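You operate a simulated robot arm through the tools that you are given. There is no shell and no other tool.

You are at the controls of a simulated robot arm. One attempt, no reset.

Task
Grease the middle of the iron disc with what the slate names.
Fine: use the orange brush and put it back; the tin's lid goes back on. Set down upright: orange brush. A coat counts when it lies all over at full strength: go over it till it gets no stronger.

Only the result counts: the job must be done as asked and must still hold three seconds after the hand-in. Knocking over, shifting, dropping, spilling or breaking anything else fails it. Lids that push on must go on centred and level and be pressed home; caps that screw on are set level and turned clockwise until they are tight.

Robot
A 7-joint arm with a two-finger parallel gripper, fixed in place. Base frame: the origin is on the floor under the middle of its stand, x ahead of it, y to its left, z up; the work surface is at about z = 850. Lengths are in mm, angles in degrees, forces in N, time in s.
It reaches about 1479 mm from its shoulder. Its first joint turns from -166.0 to 166.0 degrees. Payload 4.4 kg.
Tool frame: the origin (TCP) lies between the finger pads and is the grasp point; the fingertips stand 23 mm ahead of it; z points along the fingers, y is the line along which they close. The gripper opens to 94 mm. The fingers are 38 mm wide and 10 mm thick; the gripper's body (54 by 96 mm) begins 39 mm behind the TCP.
Orientation is told as [roll, pitch, yaw] about the base's x, y, z axes, in that order, counted from this pose: with the fingers straight down and closing along the base's y, the tool's x points along the base's -x, its y along +y and its z along -z.

Tools
- The arm moves only by the tool play_rows. Its argument "steps" is a list that holds one entry, the list of rows, each a list of 7 numbers: the gripper command, from -1 (shut) to 1 (fully open), values between in proportion, then the shift along the tool's x, y, z in mm, then the turn, a rotation vector about the tool's x, y, z in degrees. In form: [[[jaw, dx, dy, dz, rx, ry, rz], ...]]. A call has 1 to 20 rows; each row shifts and turns the commanded pose from where the row before left it, along the tool's axes as they then stand. A row lasts 0.2 s, in which the tool goes at most 50 mm and 8.6 degrees; a call with a longer step from one row to the next is refused whole, and so is a gripper value outside its range. Where a pose cannot be reached the arm comes as near as it can. A force on the tool above 40 N (or 10 N above the force at the start of the call, whichever is more), or a blocked arm, ends the call early, and 0.2 s more pass. The fingers move at their own pace (about 72 mm/s each) and stop on an object; they squeeze with about 28 N. The grip force told is the motor's: it shows also when the fingers shut on nothing. Time passes only in rows, and 0.2 s behind the last, so rows that do not move let the fingers close. The reply holds the time, the measured pose of the TCP, the force on the tool along the base axes, the opening and the grip force, in the units named above and with some noise, with the torque about the TCP (base axes, N m) and any sound that the robot's microphone picked up.
- Cameras (640 x 400 px; columns grow to the right, rows downward): "scene" is fixed at [53.2, 499.5, 1645.7]; the picture's right is [-0.10, -0.99, 0.00], its down [-0.53, 0.05, -0.85] and it looks along [0.84, -0.08, -0.53] (base axes); focal length 351 px, centre (320, 200). "wrist" rides on the gripper at [86, 16, -75] in the tool frame; the picture's right is [-0.18, 0.98, 0.00], its down [-0.58, -0.11, -0.81] and it looks along [-0.79, -0.15, 0.59] (tool axes); focal length 243 px, centre (320, 200). There is no depth. A picture from a camera that has moved, and an enlarged one, comes with that camera's place and axes in the base frame and with its lens.
- get_image(camera): a new picture of that camera. It takes no simulated time.
- enlarge(camera, box): a new picture of the part [left, top, right, bottom] of that camera's present view, enlarged. It takes no simulated time.
- hand_in(): hands the job in; it is judged then, once.

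Places have to be worked out from the pictures, the camera data and where the tool is seen. Open the gripper and draw the arm clear of the work before you hand the job in, unless the task says otherwise.

The tools are called as a command line: name --argument value ..., lists and objects as JSON in quotes. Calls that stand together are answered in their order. play_rows: Moves the arm, as the interface text tells. Its arguments: {"type":"object","properties":{"steps":{"type":"array"}},"required":["steps"]} The other tools are called the same way: get_image (camera) takes a picture; enlarge (camera, box) takes an enlarged picture of a part of a camera's view; hand_in () hands the job in.

At the start:

```text
clock: 0.0
eef_pos: [736.5, 216.9, 1245.6]
ee_rot: [0.0, 0.0, 0.0]
ft_force: [-0.4, -1.1, -0.5]
moment: [-0.05, 0.04, 0.03]
width: 93.9
grasp_force: 0.1
```

scene: 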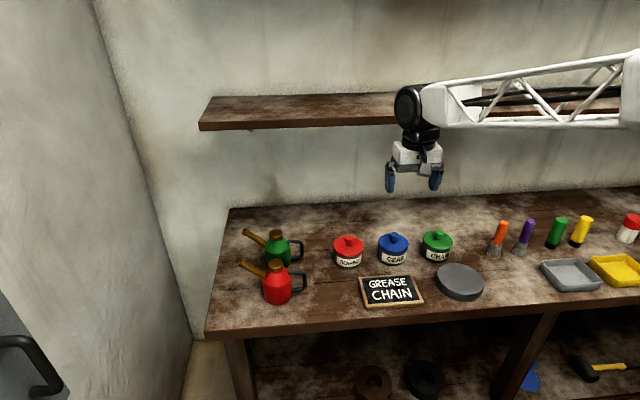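
wrist: 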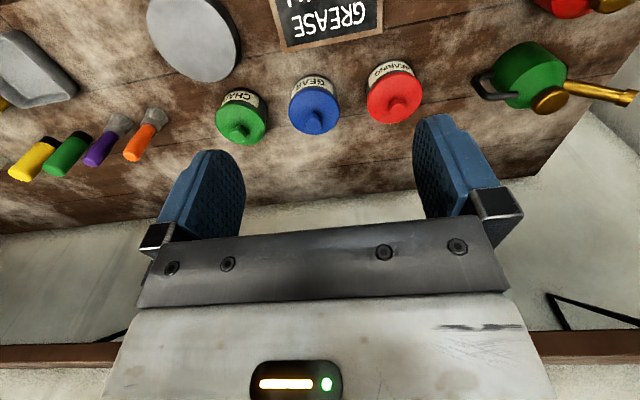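

The slate reads "GREASE CHAIN"; there are three tins, the green one seemingly marked CHAIN. I enlarge the pictures to read the labels and see the brushes and disc.

enlarge --camera "scene" --box '[320, 220, 480, 320]'

enlarge --camera "scene" --box '[440, 200, 640, 325]'

enlarge --camera "wrist" --box '[0, 0, 320, 200]'

```text
4.00 times, centred on (400, 270) of scene
camera zoom: at [53.2, 499.5, 1645.7], right [-0.1, -0.99, 0.0], down [-0.53, 0.05, -0.85], along [0.84, -0.08, -0.53], focal length 1404 px, centre (0, -80)
```

zoom: 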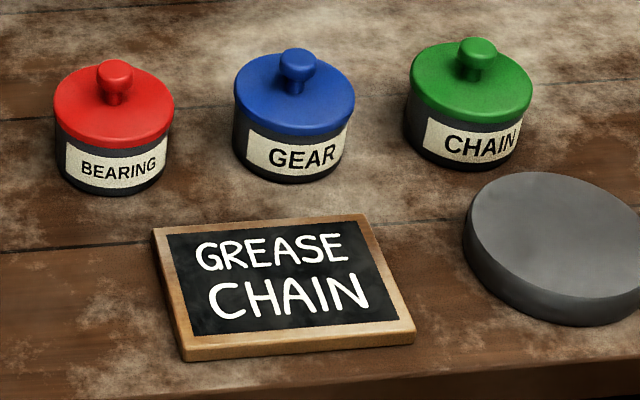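

```text
3.20 times, centred on (540, 262) of scene
camera zoom: at [53.2, 499.5, 1645.7], right [-0.1, -0.99, 0.0], down [-0.53, 0.05, -0.85], along [0.84, -0.08, -0.53], focal length 1123 px, centre (-384, 0)
```

zoom: 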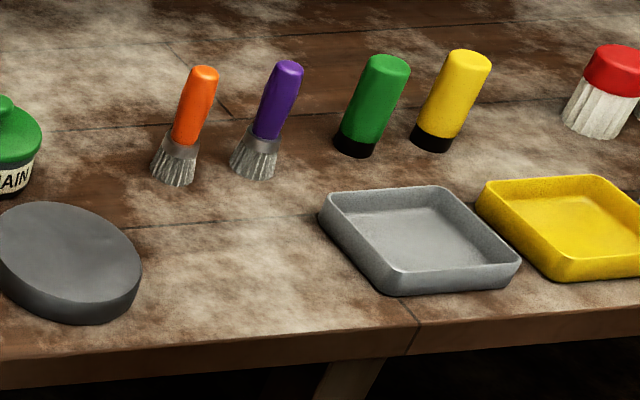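

```text
2.00 times, centred on (160, 100) of wrist
camera zoom: at [649.6, 232.7, 1320.5], right [0.18, 0.98, 0.0], down [0.58, -0.11, 0.81], along [0.79, -0.15, -0.59], focal length 485 px, centre (640, 400)
```

zoom: 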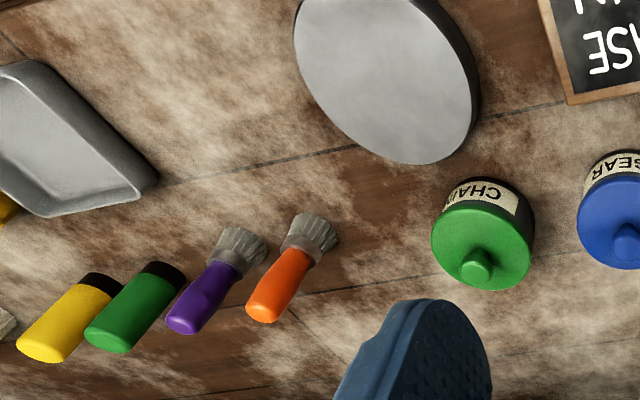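

The CHAIN tin is the green one. I estimate it at about x 915, y 30, with the disc near (785, 0) and the orange brush near (912, -184). I move the wrist camera closer for better measurements.

play_rows --steps '[[[1, 2.5, -30, 37, 0, 0, 0], [1, 2.5, -30, 37, 0, 0, 0], [1, 2.5, -30, 37, 0, 0, 0], [1, 2.5, -30, 37, 0, 0, 0], [1, 2.5, -30, 37, 0, 0, 0], [1, 0, 0, 0, 0, 0, 0]]]'

get_image --camera "wrist"

get_image --camera "scene"

```text
clock: 1.4
eef_pos: [723.3, 65.9, 1060.1]
ee_rot: [-0.1, 0.0, 0.0]
ft_force: [-0.7, 0.9, 0.2]
moment: [0.02, -0.01, 0.02]
width: 93.9
grasp_force: 0.0
```

```text
taken
camera wrist: at [637.5, 81.5, 1134.8], right [0.18, 0.98, 0.0], down [0.58, -0.11, 0.81], along [0.79, -0.15, -0.59], focal length 243 px, centre (320, 200)
```

wrist: 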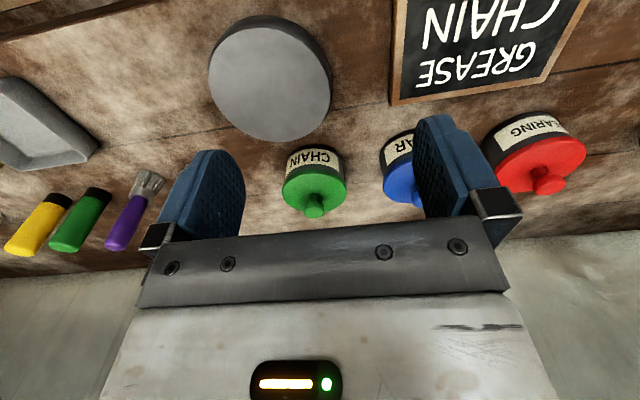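

```text
taken
```

scene: 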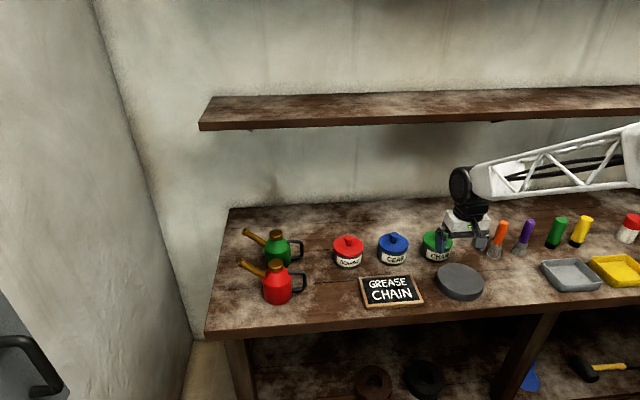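

enlarge --camera "wrist" --box '[200, 0, 420, 240]'

```text
1.67 times, centred on (310, 120) of wrist
camera zoom: at [637.5, 81.5, 1134.8], right [0.18, 0.98, 0.0], down [0.58, -0.11, 0.81], along [0.79, -0.15, -0.59], focal length 404 px, centre (337, 333)
```

zoom: 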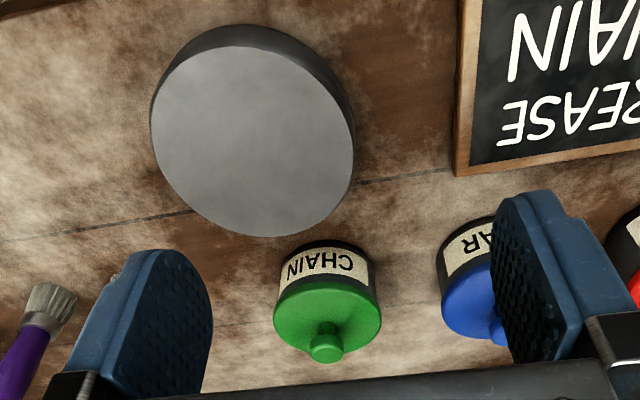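

Disc and tins are now clearer: the tin is at about (934, 17). I move above its knob, staying high, and check alignment from the wrist and scene cameras.

play_rows --steps '[[[1, -42, -9.8, 6, 0, 0, 0], [1, -42, -9.8, 6, 0, 0, 0], [1, -42, -9.8, 6, 0, 0, 0], [1, -42, -9.8, 6, 0, 0, 0], [1, -42, -9.8, 6, 0, 0, 0], [1, 0, 0, 0, 0, 0, 0]]]'

get_image --camera "wrist"

enlarge --camera "scene" --box '[380, 180, 540, 280]'

```text
clock: 2.8
eef_pos: [934.7, 16.9, 1031.3]
ee_rot: [0.1, 0.0, 0.0]
ft_force: [0.0, -0.3, -0.2]
moment: [-0.01, 0.01, -0.01]
width: 94.2
grasp_force: 0.1
```

```text
taken
camera wrist: at [848.2, 33.5, 1106.3], right [0.18, 0.98, 0.0], down [0.58, -0.11, 0.81], along [0.79, -0.15, -0.59], focal length 243 px, centre (320, 200)
```

wrist: 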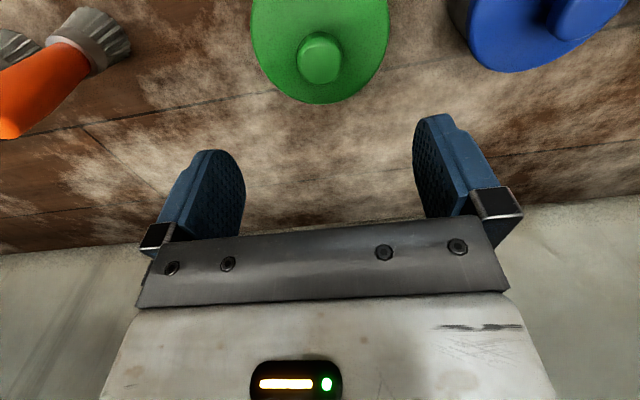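

```text
4.00 times, centred on (460, 230) of scene
camera zoom: at [53.2, 499.5, 1645.7], right [-0.1, -0.99, 0.0], down [-0.53, 0.05, -0.85], along [0.84, -0.08, -0.53], focal length 1404 px, centre (-240, 80)
```

zoom: 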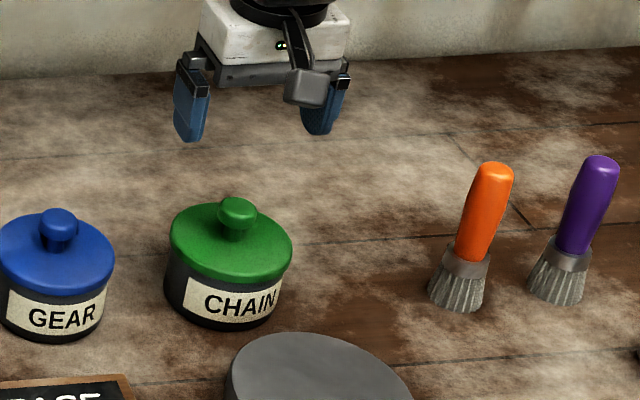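

The knob triangulates to about (920, 18.5) with its top near z 942. I shift over it and lower partway, fingertips still above the knob, then check again.

play_rows --steps '[[[1, 7, 0.9, 15, 0, 0, 0], [1, 7, 0.9, 15, 0, 0, 0], [1, 0, 0, 10, 0, 0, 0], [1, 0, 0, 0, 0, 0, 0]]]'

get_image --camera "wrist"

enlarge --camera "scene" --box '[390, 190, 490, 270]'

```text
clock: 3.8
eef_pos: [919.9, 19.9, 991.0]
ee_rot: [0.1, 0.0, -0.1]
ft_force: [0.3, 0.4, 0.4]
moment: [0.01, -0.01, -0.01]
width: 94.0
grasp_force: 0.1
```

```text
taken
camera wrist: at [833.4, 35.4, 1066.1], right [0.18, 0.98, 0.0], down [0.58, -0.11, 0.81], along [0.79, -0.15, -0.59], focal length 243 px, centre (320, 200)
```

wrist: 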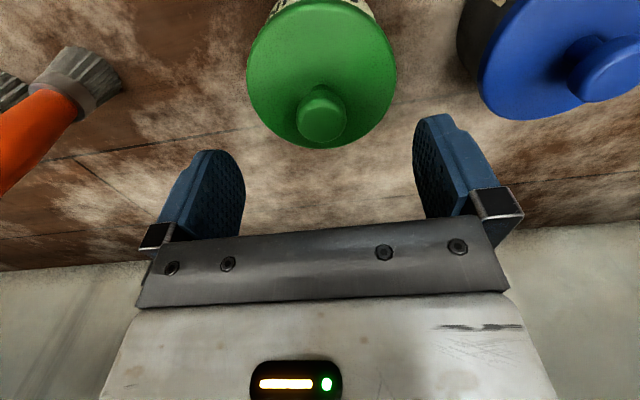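

```text
5.00 times, centred on (440, 230) of scene
camera zoom: at [53.2, 499.5, 1645.7], right [-0.1, -0.99, 0.0], down [-0.53, 0.05, -0.85], along [0.84, -0.08, -0.53], focal length 1754 px, centre (-280, 50)
```

zoom: 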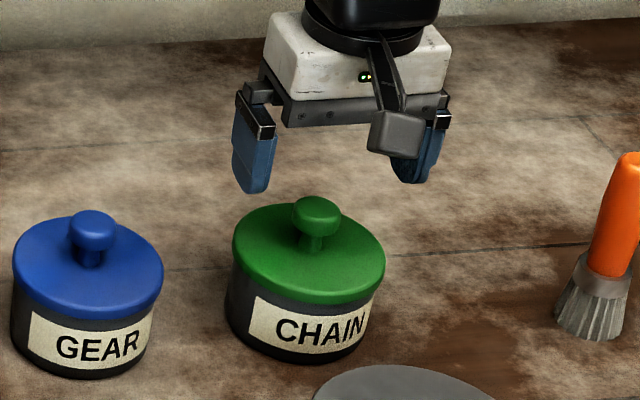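

The knob is now fixed at about (917.5, 19.5), top z≈943, with the lid surface around z 912. I lower to TCP z≈941 (tips at ≈918) with the jaws still open and verify.

play_rows --steps '[[[1, 1.2, -0.2, 20, 0, 0, 0], [1, 1.2, -0.2, 20, 0, 0, 0], [0.3, 0, 0, 9, 0, 0, 0], [0.0, 0, 0, 0, 0, 0, 0], [0.0, 0, 0, 0, 0, 0, 0]]]'

get_image --camera "wrist"

enlarge --camera "scene" --box '[390, 190, 490, 270]'

```text
clock: 5.0
eef_pos: [917.1, 19.1, 942.2]
ee_rot: [0.0, 0.0, 0.0]
ft_force: [-0.3, 0.0, 0.1]
moment: [0.01, 0.0, -0.02]
width: 47.1
grasp_force: 0.1
```

```text
taken
camera wrist: at [831.3, 35.2, 1016.5], right [0.18, 0.98, 0.0], down [0.58, -0.11, 0.81], along [0.79, -0.15, -0.59], focal length 243 px, centre (320, 200)
```

wrist: 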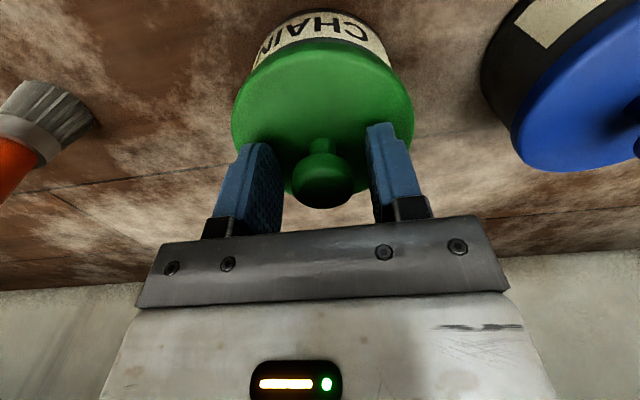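

```text
5.00 times, centred on (440, 230) of scene
camera zoom: at [53.2, 499.5, 1645.7], right [-0.1, -0.99, 0.0], down [-0.53, 0.05, -0.85], along [0.84, -0.08, -0.53], focal length 1754 px, centre (-280, 50)
```

zoom: 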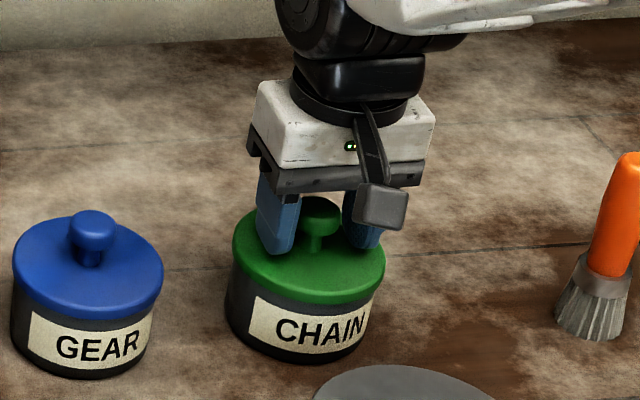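

The knob sits centred between the fingers. I close on it.

play_rows --steps '[[[-0.4, 0, 0, 0, 0, 0, 0], [-1, 0, 0, 0, 0, 0, 0], [-1, 0, 0, 0, 0, 0, 0]]]'

get_image --camera "wrist"

```text
clock: 5.8
eef_pos: [917.8, 18.5, 942.7]
ee_rot: [-0.1, 0.0, -0.1]
ft_force: [0.1, 0.0, 0.2]
moment: [0.01, 0.0, -0.01]
width: 28.4
grasp_force: 27.7
heard: snap
```

```text
taken
camera wrist: at [831.3, 35.2, 1016.6], right [0.18, 0.98, 0.0], down [0.58, -0.11, 0.81], along [0.79, -0.15, -0.59], focal length 243 px, centre (320, 200)
```

wrist: 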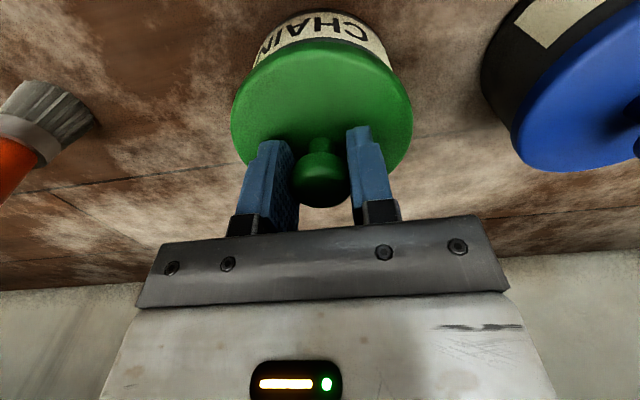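

The grip holds at 28.4 mm, and I heard a snap. I lift very gently, watching the force and whether the tin stays on the bench.

play_rows --steps '[[[-1, 0, 0, -2, 0, 0, 0], [-1, 0, 0, -2, 0, 0, 0], [-1, 0, 0, -2, 0, 0, 0]]]'

get_image --camera "wrist"

enlarge --camera "scene" --box '[390, 190, 490, 270]'

```text
clock: 6.6
eef_pos: [918.2, 19.9, 947.5]
ee_rot: [0.0, 0.0, 0.1]
ft_force: [0.3, -0.6, 0.2]
moment: [-0.01, -0.04, 0.02]
width: 28.3
grasp_force: 27.6
```

```text
taken
camera wrist: at [830.8, 35.3, 1022.8], right [0.18, 0.98, 0.0], down [0.58, -0.11, 0.81], along [0.79, -0.15, -0.59], focal length 243 px, centre (320, 200)
```

wrist: 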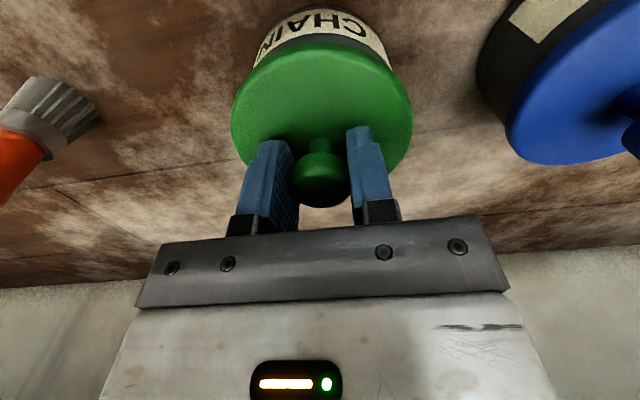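

```text
5.00 times, centred on (440, 230) of scene
camera zoom: at [53.2, 499.5, 1645.7], right [-0.1, -0.99, 0.0], down [-0.53, 0.05, -0.85], along [0.84, -0.08, -0.53], focal length 1754 px, centre (-280, 50)
```

zoom: 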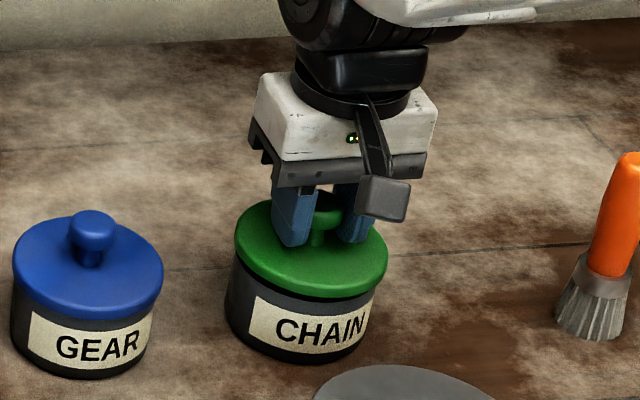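

The lid came free (the tin stayed put). I lift it clear and carry it to the open bench area near (800, -170), between the disc and the grey tray.

play_rows --steps '[[[-1, 0, 0, -15, 0, 0, 0], [-1, 0, 0, -25, 0, 0, 0], [-1, 0, 0, -25, 0, 0, 0], [-1, 14, -23, 0, 0, 0, 0], [-1, 21, -33, 0, 0, 0, 0], [-1, 21, -33, 0, 0, 0, 0], [-1, 21, -33, 0, 0, 0, 0], [-1, 21, -33, 0, 0, 0, 0], [-1, 20, -34, 0, 0, 0, 0], [-1, 0, 0, 0, 0, 0, 0]]]'

get_image --camera "wrist"

enlarge --camera "scene" --box '[380, 180, 620, 330]'

```text
clock: 8.8
eef_pos: [800.1, -171.5, 1013.3]
ee_rot: [0.0, 0.0, -0.1]
ft_force: [0.0, -0.1, -0.8]
moment: [0.0, 0.02, 0.0]
width: 28.4
grasp_force: 28.3
```

```text
taken
camera wrist: at [713.4, -154.8, 1087.2], right [0.18, 0.98, 0.0], down [0.58, -0.11, 0.81], along [0.79, -0.15, -0.59], focal length 243 px, centre (320, 200)
```

wrist: 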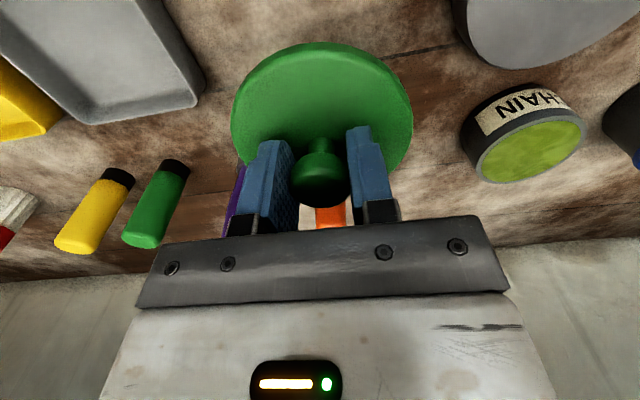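

```text
2.67 times, centred on (500, 255) of scene
camera zoom: at [53.2, 499.5, 1645.7], right [-0.1, -0.99, 0.0], down [-0.53, 0.05, -0.85], along [0.84, -0.08, -0.53], focal length 936 px, centre (-160, 53)
```

zoom: 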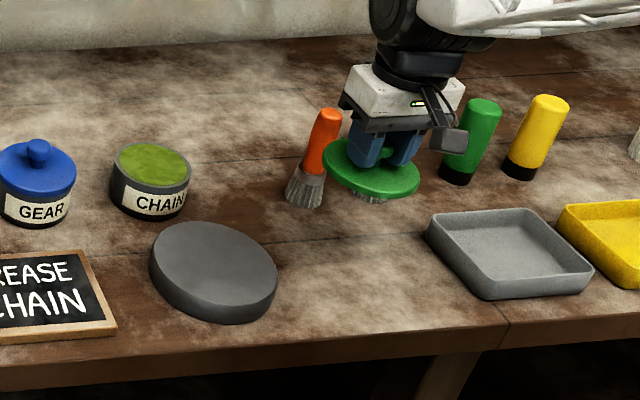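

The lid is held level and the tin is open, full of green grease. I lower the lid toward the bench, first to TCP z≈915.

play_rows --steps '[[[-1, 0, 0, 30, 0, 0, 0], [-1, 0, 0, 30, 0, 0, 0], [-1, 0, 0, 25, 0, 0, 0], [-1, 0, 0, 12, 0, 0, 0], [-1, 0, 0, 0, 0, 0, 0]]]'

enlarge --camera "scene" --box '[440, 200, 600, 300]'

get_image --camera "wrist"

```text
clock: 10.0
eef_pos: [799.4, -169.5, 916.7]
ee_rot: [0.0, -0.1, -0.1]
ft_force: [-0.1, -0.8, 0.0]
moment: [-0.02, 0.01, 0.0]
width: 28.2
grasp_force: 27.8
```

```text
4.00 times, centred on (520, 250) of scene
camera zoom: at [53.2, 499.5, 1645.7], right [-0.1, -0.99, 0.0], down [-0.53, 0.05, -0.85], along [0.84, -0.08, -0.53], focal length 1404 px, centre (-480, 0)
```

zoom: 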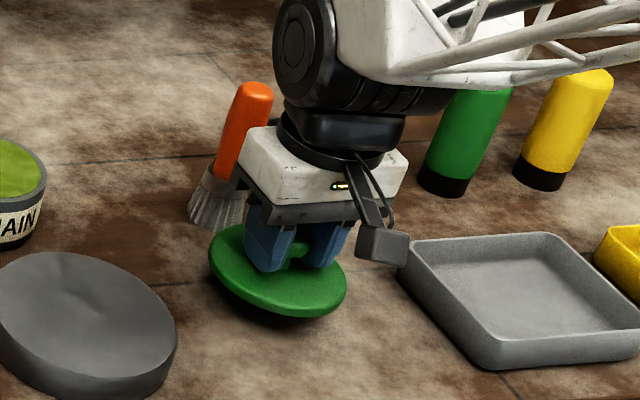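

```text
taken
camera wrist: at [712.8, -153.4, 990.2], right [0.18, 0.98, 0.0], down [0.58, -0.11, 0.81], along [0.79, -0.15, -0.59], focal length 243 px, centre (320, 200)
```

wrist: 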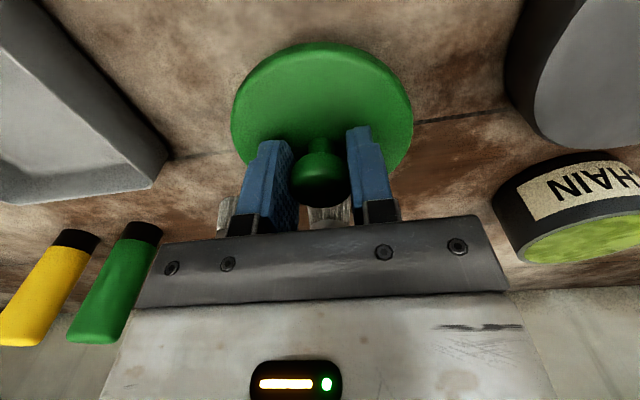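

The lid is still 15–20 mm above the bench. I descend in small steps and watch for contact.

play_rows --steps '[[[-1, 0, 0, 4, 0, 0, 0], [-1, 0, 0, 4, 0, 0, 0], [-1, 0, 0, 3, 0, 0, 0], [-1, 0, 0, 0, 0, 0, 0]]]'

enlarge --camera "scene" --box '[480, 230, 560, 290]'

```text
clock: 11.0
eef_pos: [798.1, -169.5, 903.9]
ee_rot: [0.0, -0.1, 0.0]
ft_force: [-1.1, 0.1, -0.8]
moment: [-0.03, 0.01, 0.05]
width: 28.5
grasp_force: 27.8
```

```text
6.67 times, centred on (520, 260) of scene
camera zoom: at [53.2, 499.5, 1645.7], right [-0.1, -0.99, 0.0], down [-0.53, 0.05, -0.85], along [0.84, -0.08, -0.53], focal length 2339 px, centre (-1013, -200)
```

zoom: 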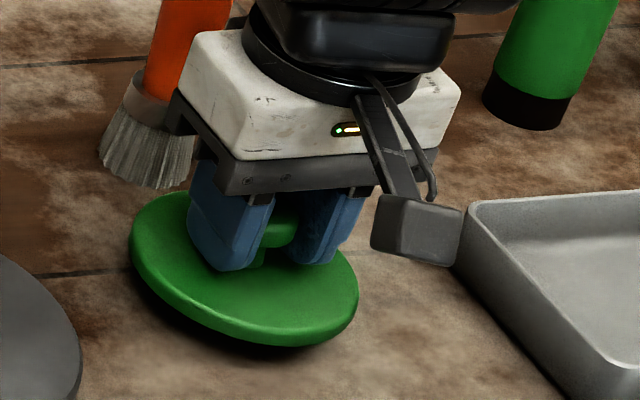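

No contact yet; the lid still shows a shadow gap. I continue in smaller steps.

play_rows --steps '[[[-1, 0, 0, 2, 0, 0, 0], [-1, 0, 0, 2, 0, 0, 0], [-1, 0, 0, 2, 0, 0, 0], [-1, 0, 0, 0, 0, 0, 0]]]'

enlarge --camera "scene" --box '[480, 230, 560, 290]'

```text
clock: 12.0
eef_pos: [798.0, -170.3, 899.1]
ee_rot: [0.0, 0.0, 0.0]
ft_force: [-0.2, 0.6, -1.2]
moment: [-0.01, 0.0, 0.01]
width: 28.5
grasp_force: 27.9
```

```text
6.67 times, centred on (520, 260) of scene
camera zoom: at [53.2, 499.5, 1645.7], right [-0.1, -0.99, 0.0], down [-0.53, 0.05, -0.85], along [0.84, -0.08, -0.53], focal length 2339 px, centre (-1013, -200)
```

zoom: 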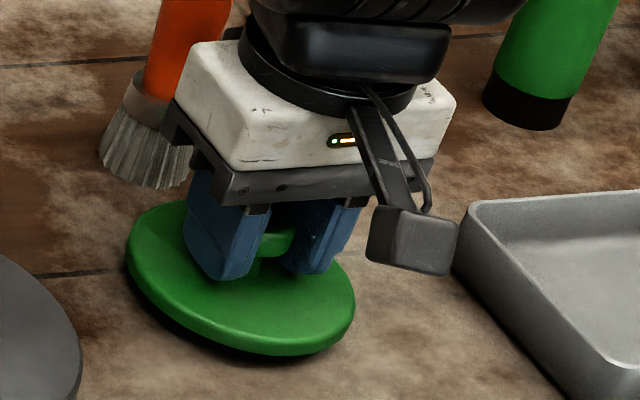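

Still free, with little shadow left. I keep going in 1.5 mm steps.

play_rows --steps '[[[-1, 0, 0, 1.5, 0, 0, 0], [-1, 0, 0, 1.5, 0, 0, 0], [-1, 0, 0, 0, 0, 0, 0]]]'

enlarge --camera "scene" --box '[480, 230, 560, 290]'

```text
clock: 12.8
eef_pos: [797.6, -169.9, 895.6]
ee_rot: [0.0, 0.0, -0.1]
ft_force: [0.5, -0.8, -1.0]
moment: [0.03, 0.01, 0.01]
width: 28.6
grasp_force: 27.8
```

```text
6.67 times, centred on (520, 260) of scene
camera zoom: at [53.2, 499.5, 1645.7], right [-0.1, -0.99, 0.0], down [-0.53, 0.05, -0.85], along [0.84, -0.08, -0.53], focal length 2339 px, centre (-1013, -200)
```

zoom: 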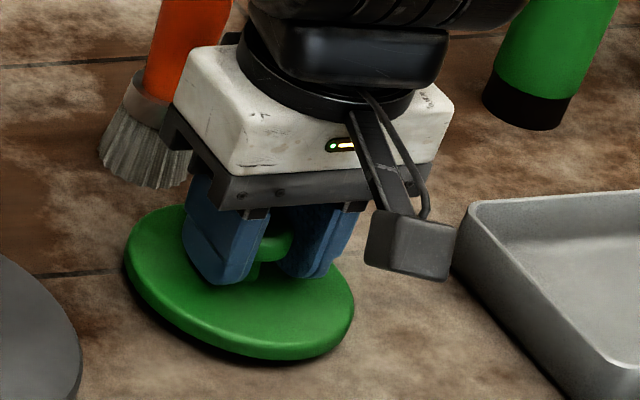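

Nearly down; a few more 1 mm steps until I read contact force.

play_rows --steps '[[[-1, 0, 0, 1, 0, 0, 0], [-1, 0, 0, 1, 0, 0, 0], [-1, 0, 0, 0, 0, 0, 0]]]'

enlarge --camera "scene" --box '[480, 230, 560, 290]'

```text
clock: 13.6
eef_pos: [799.3, -169.9, 894.2]
ee_rot: [0.0, 0.1, 0.0]
ft_force: [0.1, -0.8, 0.2]
moment: [0.01, -0.01, 0.03]
width: 28.2
grasp_force: 28.1
```

```text
6.67 times, centred on (520, 260) of scene
camera zoom: at [53.2, 499.5, 1645.7], right [-0.1, -0.99, 0.0], down [-0.53, 0.05, -0.85], along [0.84, -0.08, -0.53], focal length 2339 px, centre (-1013, -200)
```

zoom: 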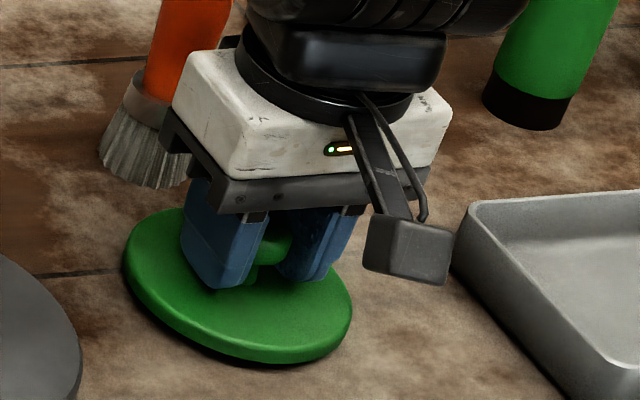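

Still no force reading above noise, so I take further 1 mm steps.

play_rows --steps '[[[-1, 0, 0, 1, 0, 0, 0], [-1, 0, 0, 1, 0, 0, 0], [-1, 0, 0, 0, 0, 0, 0]]]'

enlarge --camera "scene" --box '[480, 230, 560, 290]'

```text
clock: 14.4
eef_pos: [798.3, -170.6, 891.9]
ee_rot: [0.0, 0.1, 0.1]
ft_force: [-0.3, -0.1, -0.1]
moment: [-0.01, -0.01, 0.0]
width: 28.6
grasp_force: 28.6
```

```text
6.67 times, centred on (520, 260) of scene
camera zoom: at [53.2, 499.5, 1645.7], right [-0.1, -0.99, 0.0], down [-0.53, 0.05, -0.85], along [0.84, -0.08, -0.53], focal length 2339 px, centre (-1013, -200)
```

zoom: 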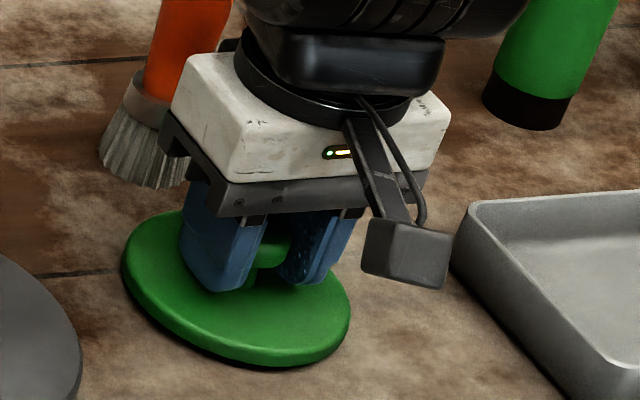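

play_rows --steps '[[[-1, 0, 0, 1, 0, 0, 0], [-1, 0, 0, 1, 0, 0, 0], [-1, 0, 0, 0, 0, 0, 0]]]'

enlarge --camera "scene" --box '[480, 230, 560, 290]'

```text
clock: 15.2
eef_pos: [798.6, -170.5, 890.6]
ee_rot: [0.0, 0.0, 0.1]
ft_force: [-0.3, -0.5, 0.5]
moment: [0.0, 0.01, -0.01]
width: 28.4
grasp_force: 28.1
```

```text
6.67 times, centred on (520, 260) of scene
camera zoom: at [53.2, 499.5, 1645.7], right [-0.1, -0.99, 0.0], down [-0.53, 0.05, -0.85], along [0.84, -0.08, -0.53], focal length 2339 px, centre (-1013, -200)
```

zoom: 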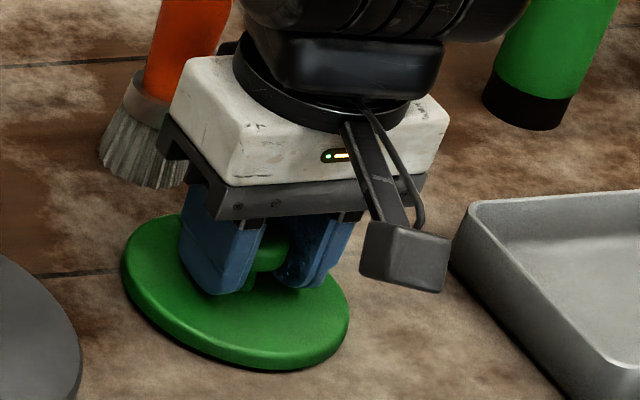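

The lid continues to follow the gripper with no load yet; I proceed in 1 mm steps.

play_rows --steps '[[[-1, 0, 0, 1, 0, 0, 0], [-1, 0, 0, 1, 0, 0, 0], [-1, 0, 0, 0, 0, 0, 0]]]'

enlarge --camera "scene" --box '[480, 230, 560, 290]'

```text
clock: 16.0
eef_pos: [798.4, -170.6, 887.1]
ee_rot: [0.0, -0.1, 0.0]
ft_force: [0.1, -0.6, -0.7]
moment: [-0.03, 0.03, 0.02]
width: 28.4
grasp_force: 28.0
```

```text
6.67 times, centred on (520, 260) of scene
camera zoom: at [53.2, 499.5, 1645.7], right [-0.1, -0.99, 0.0], down [-0.53, 0.05, -0.85], along [0.84, -0.08, -0.53], focal length 2339 px, centre (-1013, -200)
```

zoom: 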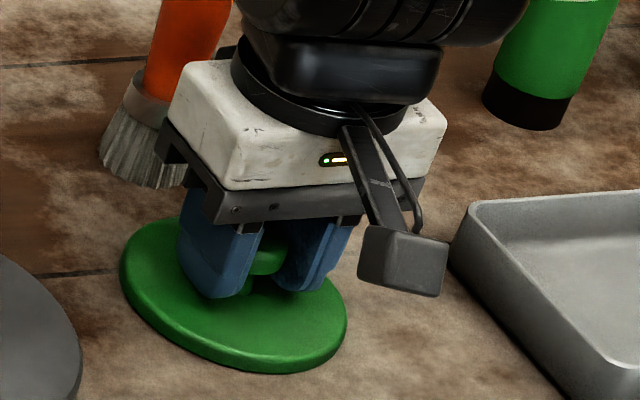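

play_rows --steps '[[[-1, 0, 0, 1, 0, 0, 0], [-1, 0, 0, 1, 0, 0, 0], [-1, 0, 0, 0, 0, 0, 0]]]'

enlarge --camera "scene" --box '[480, 230, 560, 290]'

```text
clock: 16.8
eef_pos: [798.5, -170.2, 886.3]
ee_rot: [0.0, -0.1, 0.0]
ft_force: [0.0, 3.5, 11.3]
moment: [-0.2, -0.25, 0.07]
width: 28.5
grasp_force: 28.1
```

```text
6.67 times, centred on (520, 260) of scene
camera zoom: at [53.2, 499.5, 1645.7], right [-0.1, -0.99, 0.0], down [-0.53, 0.05, -0.85], along [0.84, -0.08, -0.53], focal length 2339 px, centre (-1013, -200)
```

zoom: 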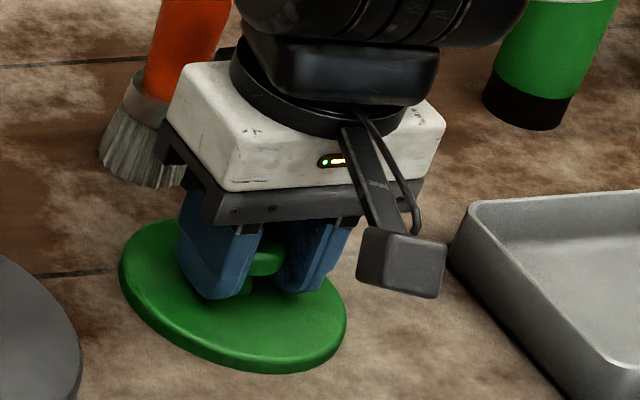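

Contact is felt (11 N) at TCP z≈886.5, so the lid rests on the bench. I ease up 1 mm, open, and rise clear.

play_rows --steps '[[[-1, 0, 0, -1, 0, 0, 0], [0.2, 0, 0, 0, 0, 0, 0], [0.2, 0, 0, 0, 0, 0, 0], [0.2, 0, 0, 0, 0, 0, 0], [0.2, 0, 0, -20, 0, 0, 0], [0.2, 0, 0, -40, 0, 0, 0], [0.2, 0, 0, -50, 0, 0, 0], [0.2, 0, 0, -40, 0, 0, 0], [0.2, 0, 0, 0, 0, 0, 0]]]'

get_image --camera "wrist"

enlarge --camera "scene" --box '[400, 200, 600, 320]'

```text
clock: 18.8
eef_pos: [799.1, -168.8, 1037.6]
ee_rot: [0.0, 0.0, 0.1]
ft_force: [-0.8, -0.1, 0.0]
moment: [-0.01, -0.01, -0.05]
width: 56.4
grasp_force: 0.1
```

```text
taken
camera wrist: at [712.3, -152.5, 1112.1], right [0.18, 0.98, 0.0], down [0.58, -0.11, 0.81], along [0.79, -0.15, -0.59], focal length 243 px, centre (320, 200)
```

wrist: 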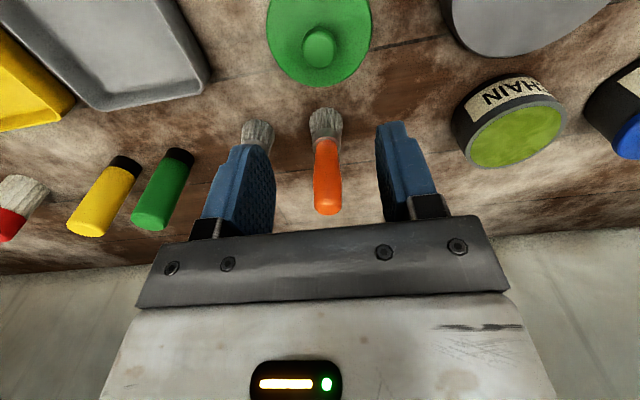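

```text
3.20 times, centred on (500, 260) of scene
camera zoom: at [53.2, 499.5, 1645.7], right [-0.1, -0.99, 0.0], down [-0.53, 0.05, -0.85], along [0.84, -0.08, -0.53], focal length 1123 px, centre (-256, 8)
```

zoom: 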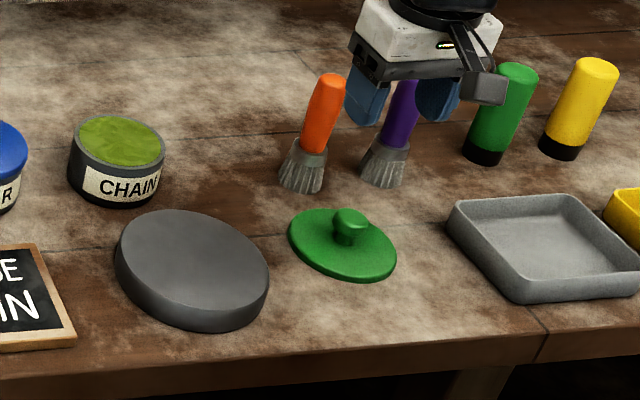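

The lid stands flat at (799, -170). The orange brush triangulates to about (903, -180), top z≈980; I move above it (tips at ≈1010) and look again.

play_rows --steps '[[[0.3, -34, -3.5, 0, 0, 0, 0], [0.3, -34, -3.5, 0, 0, 0, 0], [0.3, -34, -3.5, 0, 0, 0, 0], [0.3, 0, 0, 0, 0, 0, 0]]]'

get_image --camera "wrist"

enlarge --camera "scene" --box '[440, 180, 560, 270]'

```text
clock: 19.8
eef_pos: [900.9, -180.2, 1038.3]
ee_rot: [0.1, 0.1, 0.0]
ft_force: [-0.1, 0.2, -0.4]
moment: [0.0, 0.02, -0.02]
width: 60.9
grasp_force: 0.1
```

```text
taken
camera wrist: at [814.5, -164.7, 1112.1], right [0.18, 0.98, 0.0], down [0.58, -0.11, 0.81], along [0.79, -0.15, -0.59], focal length 243 px, centre (320, 200)
```

wrist: 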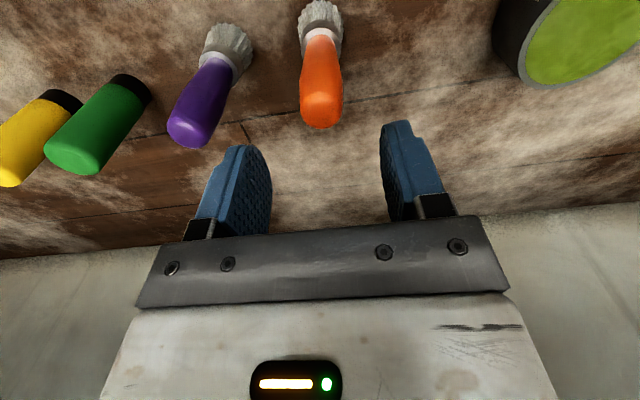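

```text
4.44 times, centred on (500, 225) of scene
camera zoom: at [53.2, 499.5, 1645.7], right [-0.1, -0.99, 0.0], down [-0.53, 0.05, -0.85], along [0.84, -0.08, -0.53], focal length 1559 px, centre (-480, 89)
```

zoom: 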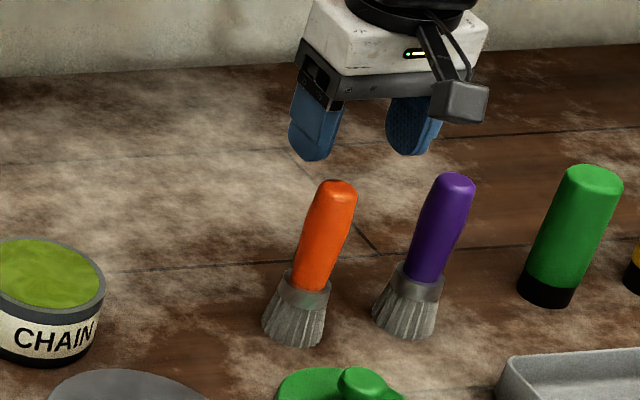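

The brush handle is at (905, -180) with its top at z≈977. I align and descend to TCP z≈950, jaws at about 60 mm.

play_rows --steps '[[[0.3, -4, 0, 10, 0, 0, 0], [0.3, 0, 0, 25, 0, 0, 0], [0.3, 0, 0, 25, 0, 0, 0], [0.3, 0, 0, 20, 0, 0, 0], [0.3, 0, 0, 8, 0, 0, 0], [0.3, 0, 0, 0, 0, 0, 0]]]'

get_image --camera "wrist"

enlarge --camera "scene" --box '[440, 180, 560, 270]'

```text
clock: 21.2
eef_pos: [904.0, -181.3, 949.4]
ee_rot: [0.0, 0.0, -0.1]
ft_force: [0.1, -0.3, -0.7]
moment: [-0.01, 0.0, 0.01]
width: 61.0
grasp_force: 0.1
```

```text
taken
camera wrist: at [818.9, -164.7, 1023.3], right [0.18, 0.98, 0.0], down [0.58, -0.11, 0.81], along [0.79, -0.15, -0.59], focal length 243 px, centre (320, 200)
```

wrist: 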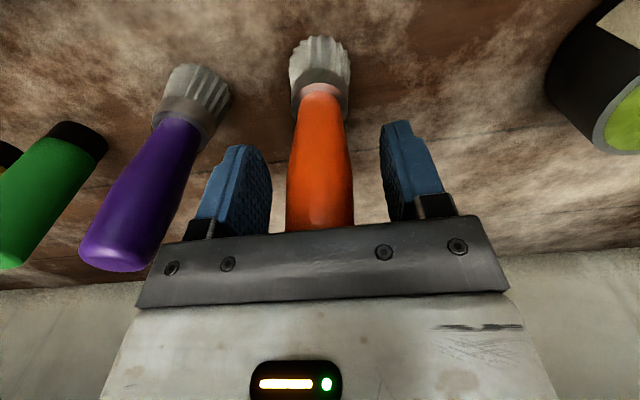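

```text
4.44 times, centred on (500, 225) of scene
camera zoom: at [53.2, 499.5, 1645.7], right [-0.1, -0.99, 0.0], down [-0.53, 0.05, -0.85], along [0.84, -0.08, -0.53], focal length 1559 px, centre (-480, 89)
```

zoom: 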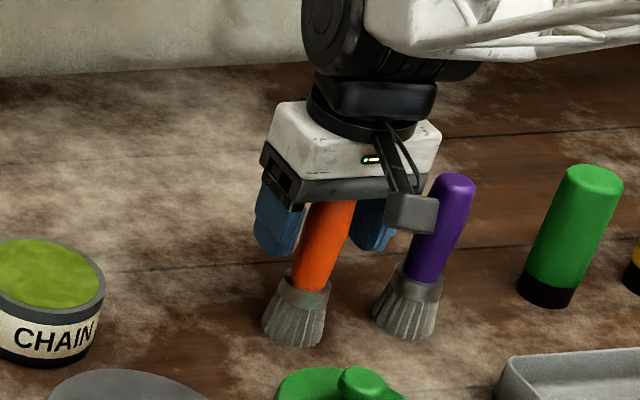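

The handle is centred between the pads. I close on it.

play_rows --steps '[[[0, 0, 0, 0, 0, 0, 0], [-0.4, 0, 0, 0, 0, 0, 0], [-1, 0, 0, 0, 0, 0, 0], [-1, 0, 0, 0, 0, 0, 0], [-1, 0, 0, 0, 0, 0, 0]]]'

get_image --camera "wrist"

enlarge --camera "scene" --box '[460, 200, 540, 260]'

```text
clock: 22.4
eef_pos: [905.7, -181.0, 949.3]
ee_rot: [0.1, 0.1, 0.0]
ft_force: [1.2, 0.4, 0.5]
moment: [-0.02, -0.02, -0.01]
width: 28.9
grasp_force: 28.0
```

```text
taken
camera wrist: at [818.9, -164.7, 1023.4], right [0.18, 0.98, 0.0], down [0.58, -0.11, 0.81], along [0.79, -0.15, -0.59], focal length 243 px, centre (320, 200)
```

wrist: 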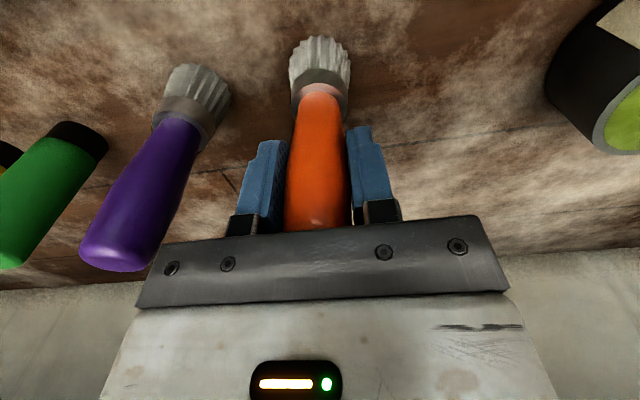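

```text
6.67 times, centred on (500, 230) of scene
camera zoom: at [53.2, 499.5, 1645.7], right [-0.1, -0.99, 0.0], down [-0.53, 0.05, -0.85], along [0.84, -0.08, -0.53], focal length 2339 px, centre (-880, 0)
```

zoom: 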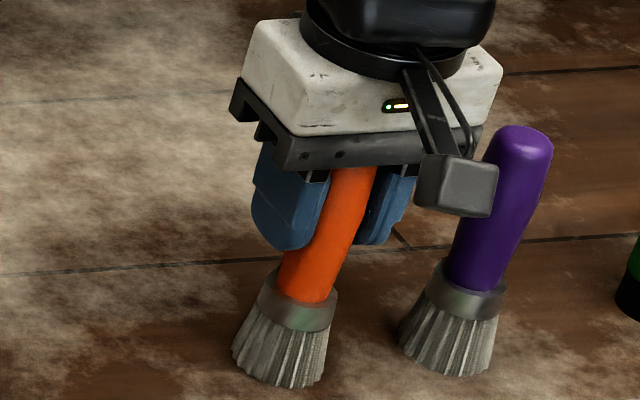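

Brush gripped firmly (28.9 mm). I lift it straight up and carry it above the open CHAIN tin at (917.5, 19).

play_rows --steps '[[[-1, 0, 0, -15, 0, 0, 0], [-1, 0, 0, -30, 0, 0, 0], [-1, 0, 0, -35, 0, 0, 0], [-1, 0, 0, -10, 0, 0, 0], [-1, -2, 25, 0, 0, 0, 0], [-1, -2, 40, 0, 0, 0, 0], [-1, -2, 40, 0, 0, 0, 0], [-1, -2, 40, 0, 0, 0, 0], [-1, -2, 35, 0, 0, 0, 0], [-1, -2, 20, 0, 0, 0, 0], [-1, 0, 0, 0, 0, 0, 0]]]'

get_image --camera "wrist"

enlarge --camera "scene" --box '[390, 190, 510, 280]'

```text
clock: 24.8
eef_pos: [915.7, 20.0, 1040.0]
ee_rot: [0.0, 0.0, 0.0]
ft_force: [-0.8, 0.0, -1.0]
moment: [-0.03, 0.01, -0.02]
width: 28.7
grasp_force: 28.5
```

```text
taken
camera wrist: at [830.5, 35.8, 1113.4], right [0.18, 0.98, 0.0], down [0.58, -0.11, 0.81], along [0.79, -0.15, -0.59], focal length 243 px, centre (320, 200)
```

wrist: 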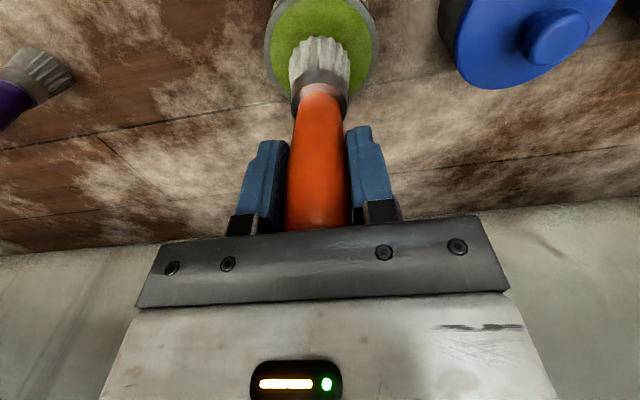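

```text
4.44 times, centred on (450, 235) of scene
camera zoom: at [53.2, 499.5, 1645.7], right [-0.1, -0.99, 0.0], down [-0.53, 0.05, -0.85], along [0.84, -0.08, -0.53], focal length 1559 px, centre (-258, 44)
```

zoom: 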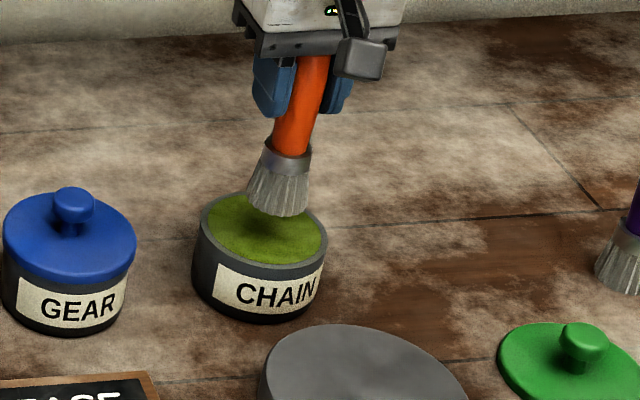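

The brush hangs centred above the grease. I lower it slowly so the bristles dip about 10 mm into the grease.

play_rows --steps '[[[-1, 0, 0, 15, 0, 0, 0], [-1, 0, 0, 12, 0, 0, 0], [-1, 0, 0, 8, 0, 0, 0], [-1, 0, 0, 5, 0, 0, 0], [-1, 0, 0, 5, 0, 0, 0], [-1, 0, 0, 5, 0, 0, 0], [-1, 0, 0, 0, 0, 0, 0]]]'

get_image --camera "wrist"

enlarge --camera "scene" --box '[400, 200, 480, 260]'

```text
clock: 26.0
eef_pos: [919.0, 19.3, 999.4]
ee_rot: [0.0, -0.5, 0.1]
ft_force: [0.5, 0.1, 2.1]
moment: [-0.03, -0.03, 0.03]
width: 28.9
grasp_force: 28.7
stopped in row 6: the force on the tool passed its limit at 46 N (the readings are from after the stop); the commanded pose is now the measured one
```

```text
taken
camera wrist: at [831.2, 35.5, 1074.5], right [0.18, 0.98, 0.0], down [0.58, -0.11, 0.81], along [0.8, -0.15, -0.59], focal length 243 px, centre (320, 200)
```

wrist: 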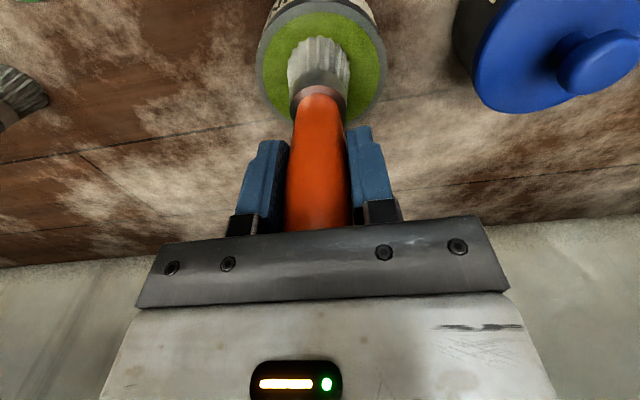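

```text
6.67 times, centred on (440, 230) of scene
camera zoom: at [53.2, 499.5, 1645.7], right [-0.1, -0.99, 0.0], down [-0.53, 0.05, -0.85], along [0.84, -0.08, -0.53], focal length 2339 px, centre (-480, 0)
```

zoom: 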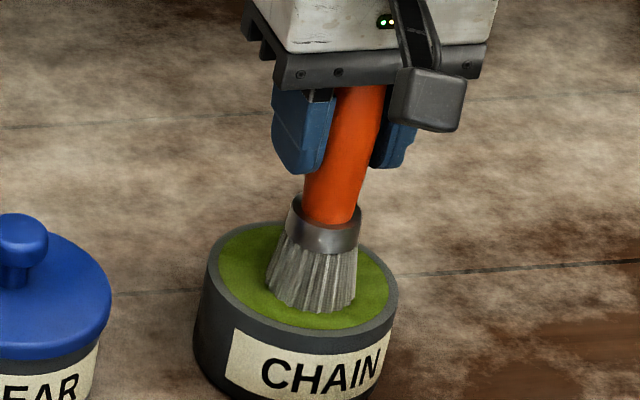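

The bristles met the grease surface at TCP z≈999 (tips ≈ z 900) with a force stop. I raise a little to see whether the bristles took up grease.

play_rows --steps '[[[-1, 0, 0, -10, 0, 0, 0], [-1, 0, 0, -20, 0, 0, 0], [-1, 0, 0, 0, 0, 0, 0]]]'

get_image --camera "wrist"

enlarge --camera "scene" --box '[400, 200, 480, 260]'

```text
clock: 26.8
eef_pos: [917.6, 19.8, 1031.2]
ee_rot: [0.0, -0.3, 0.0]
ft_force: [0.8, 0.4, -1.7]
moment: [-0.02, 0.01, 0.03]
width: 28.8
grasp_force: 28.1
```

```text
taken
camera wrist: at [831.2, 35.7, 1104.1], right [0.18, 0.98, 0.0], down [0.58, -0.11, 0.81], along [0.8, -0.15, -0.59], focal length 243 px, centre (320, 200)
```

wrist: 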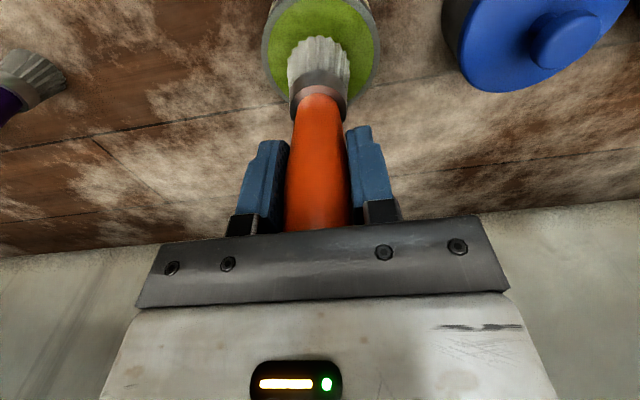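

```text
6.67 times, centred on (440, 230) of scene
camera zoom: at [53.2, 499.5, 1645.7], right [-0.1, -0.99, 0.0], down [-0.53, 0.05, -0.85], along [0.84, -0.08, -0.53], focal length 2339 px, centre (-480, 0)
```

zoom: 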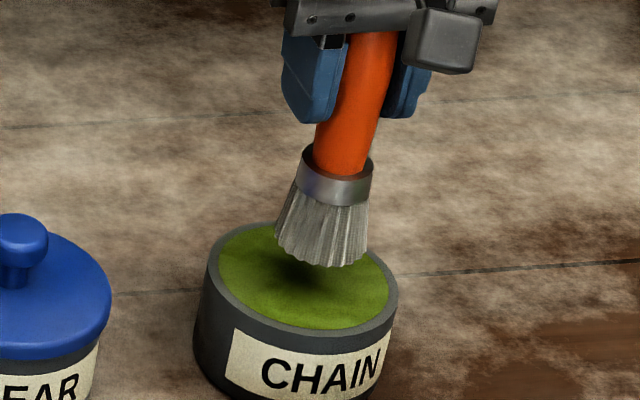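

The bristles show no visible grease yet. I straighten the tiny pitch error, lower again to light contact and dwell there with small stirring strokes.

play_rows --steps '[[[-1, 0, 0, 12, 0, 0.4, 0], [-1, 0, 0, 12, 0, 0, 0], [-1, 0, 0, 4, 0, 0, 0], [-1, 0, 0, 2, 0, 0, 0], [-1, 0, 0, 1, 0, 0, 0], [-1, 0, 0, 0, 0, 0, 0]]]'

enlarge --camera "scene" --box '[400, 200, 480, 260]'

```text
clock: 28.2
eef_pos: [917.7, 19.8, 1000.5]
ee_rot: [0.0, -0.1, 0.0]
ft_force: [-4.0, 0.5, 18.9]
moment: [-0.09, 0.14, -0.02]
width: 29.0
grasp_force: 28.1
```

```text
6.67 times, centred on (440, 230) of scene
camera zoom: at [53.2, 499.5, 1645.7], right [-0.1, -0.99, 0.0], down [-0.53, 0.05, -0.85], along [0.84, -0.08, -0.53], focal length 2339 px, centre (-480, 0)
```

zoom: 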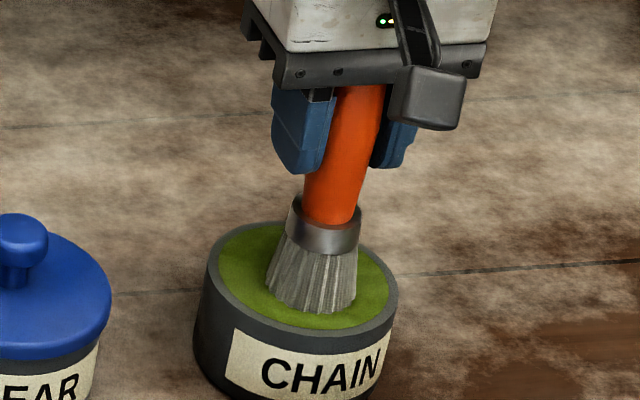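

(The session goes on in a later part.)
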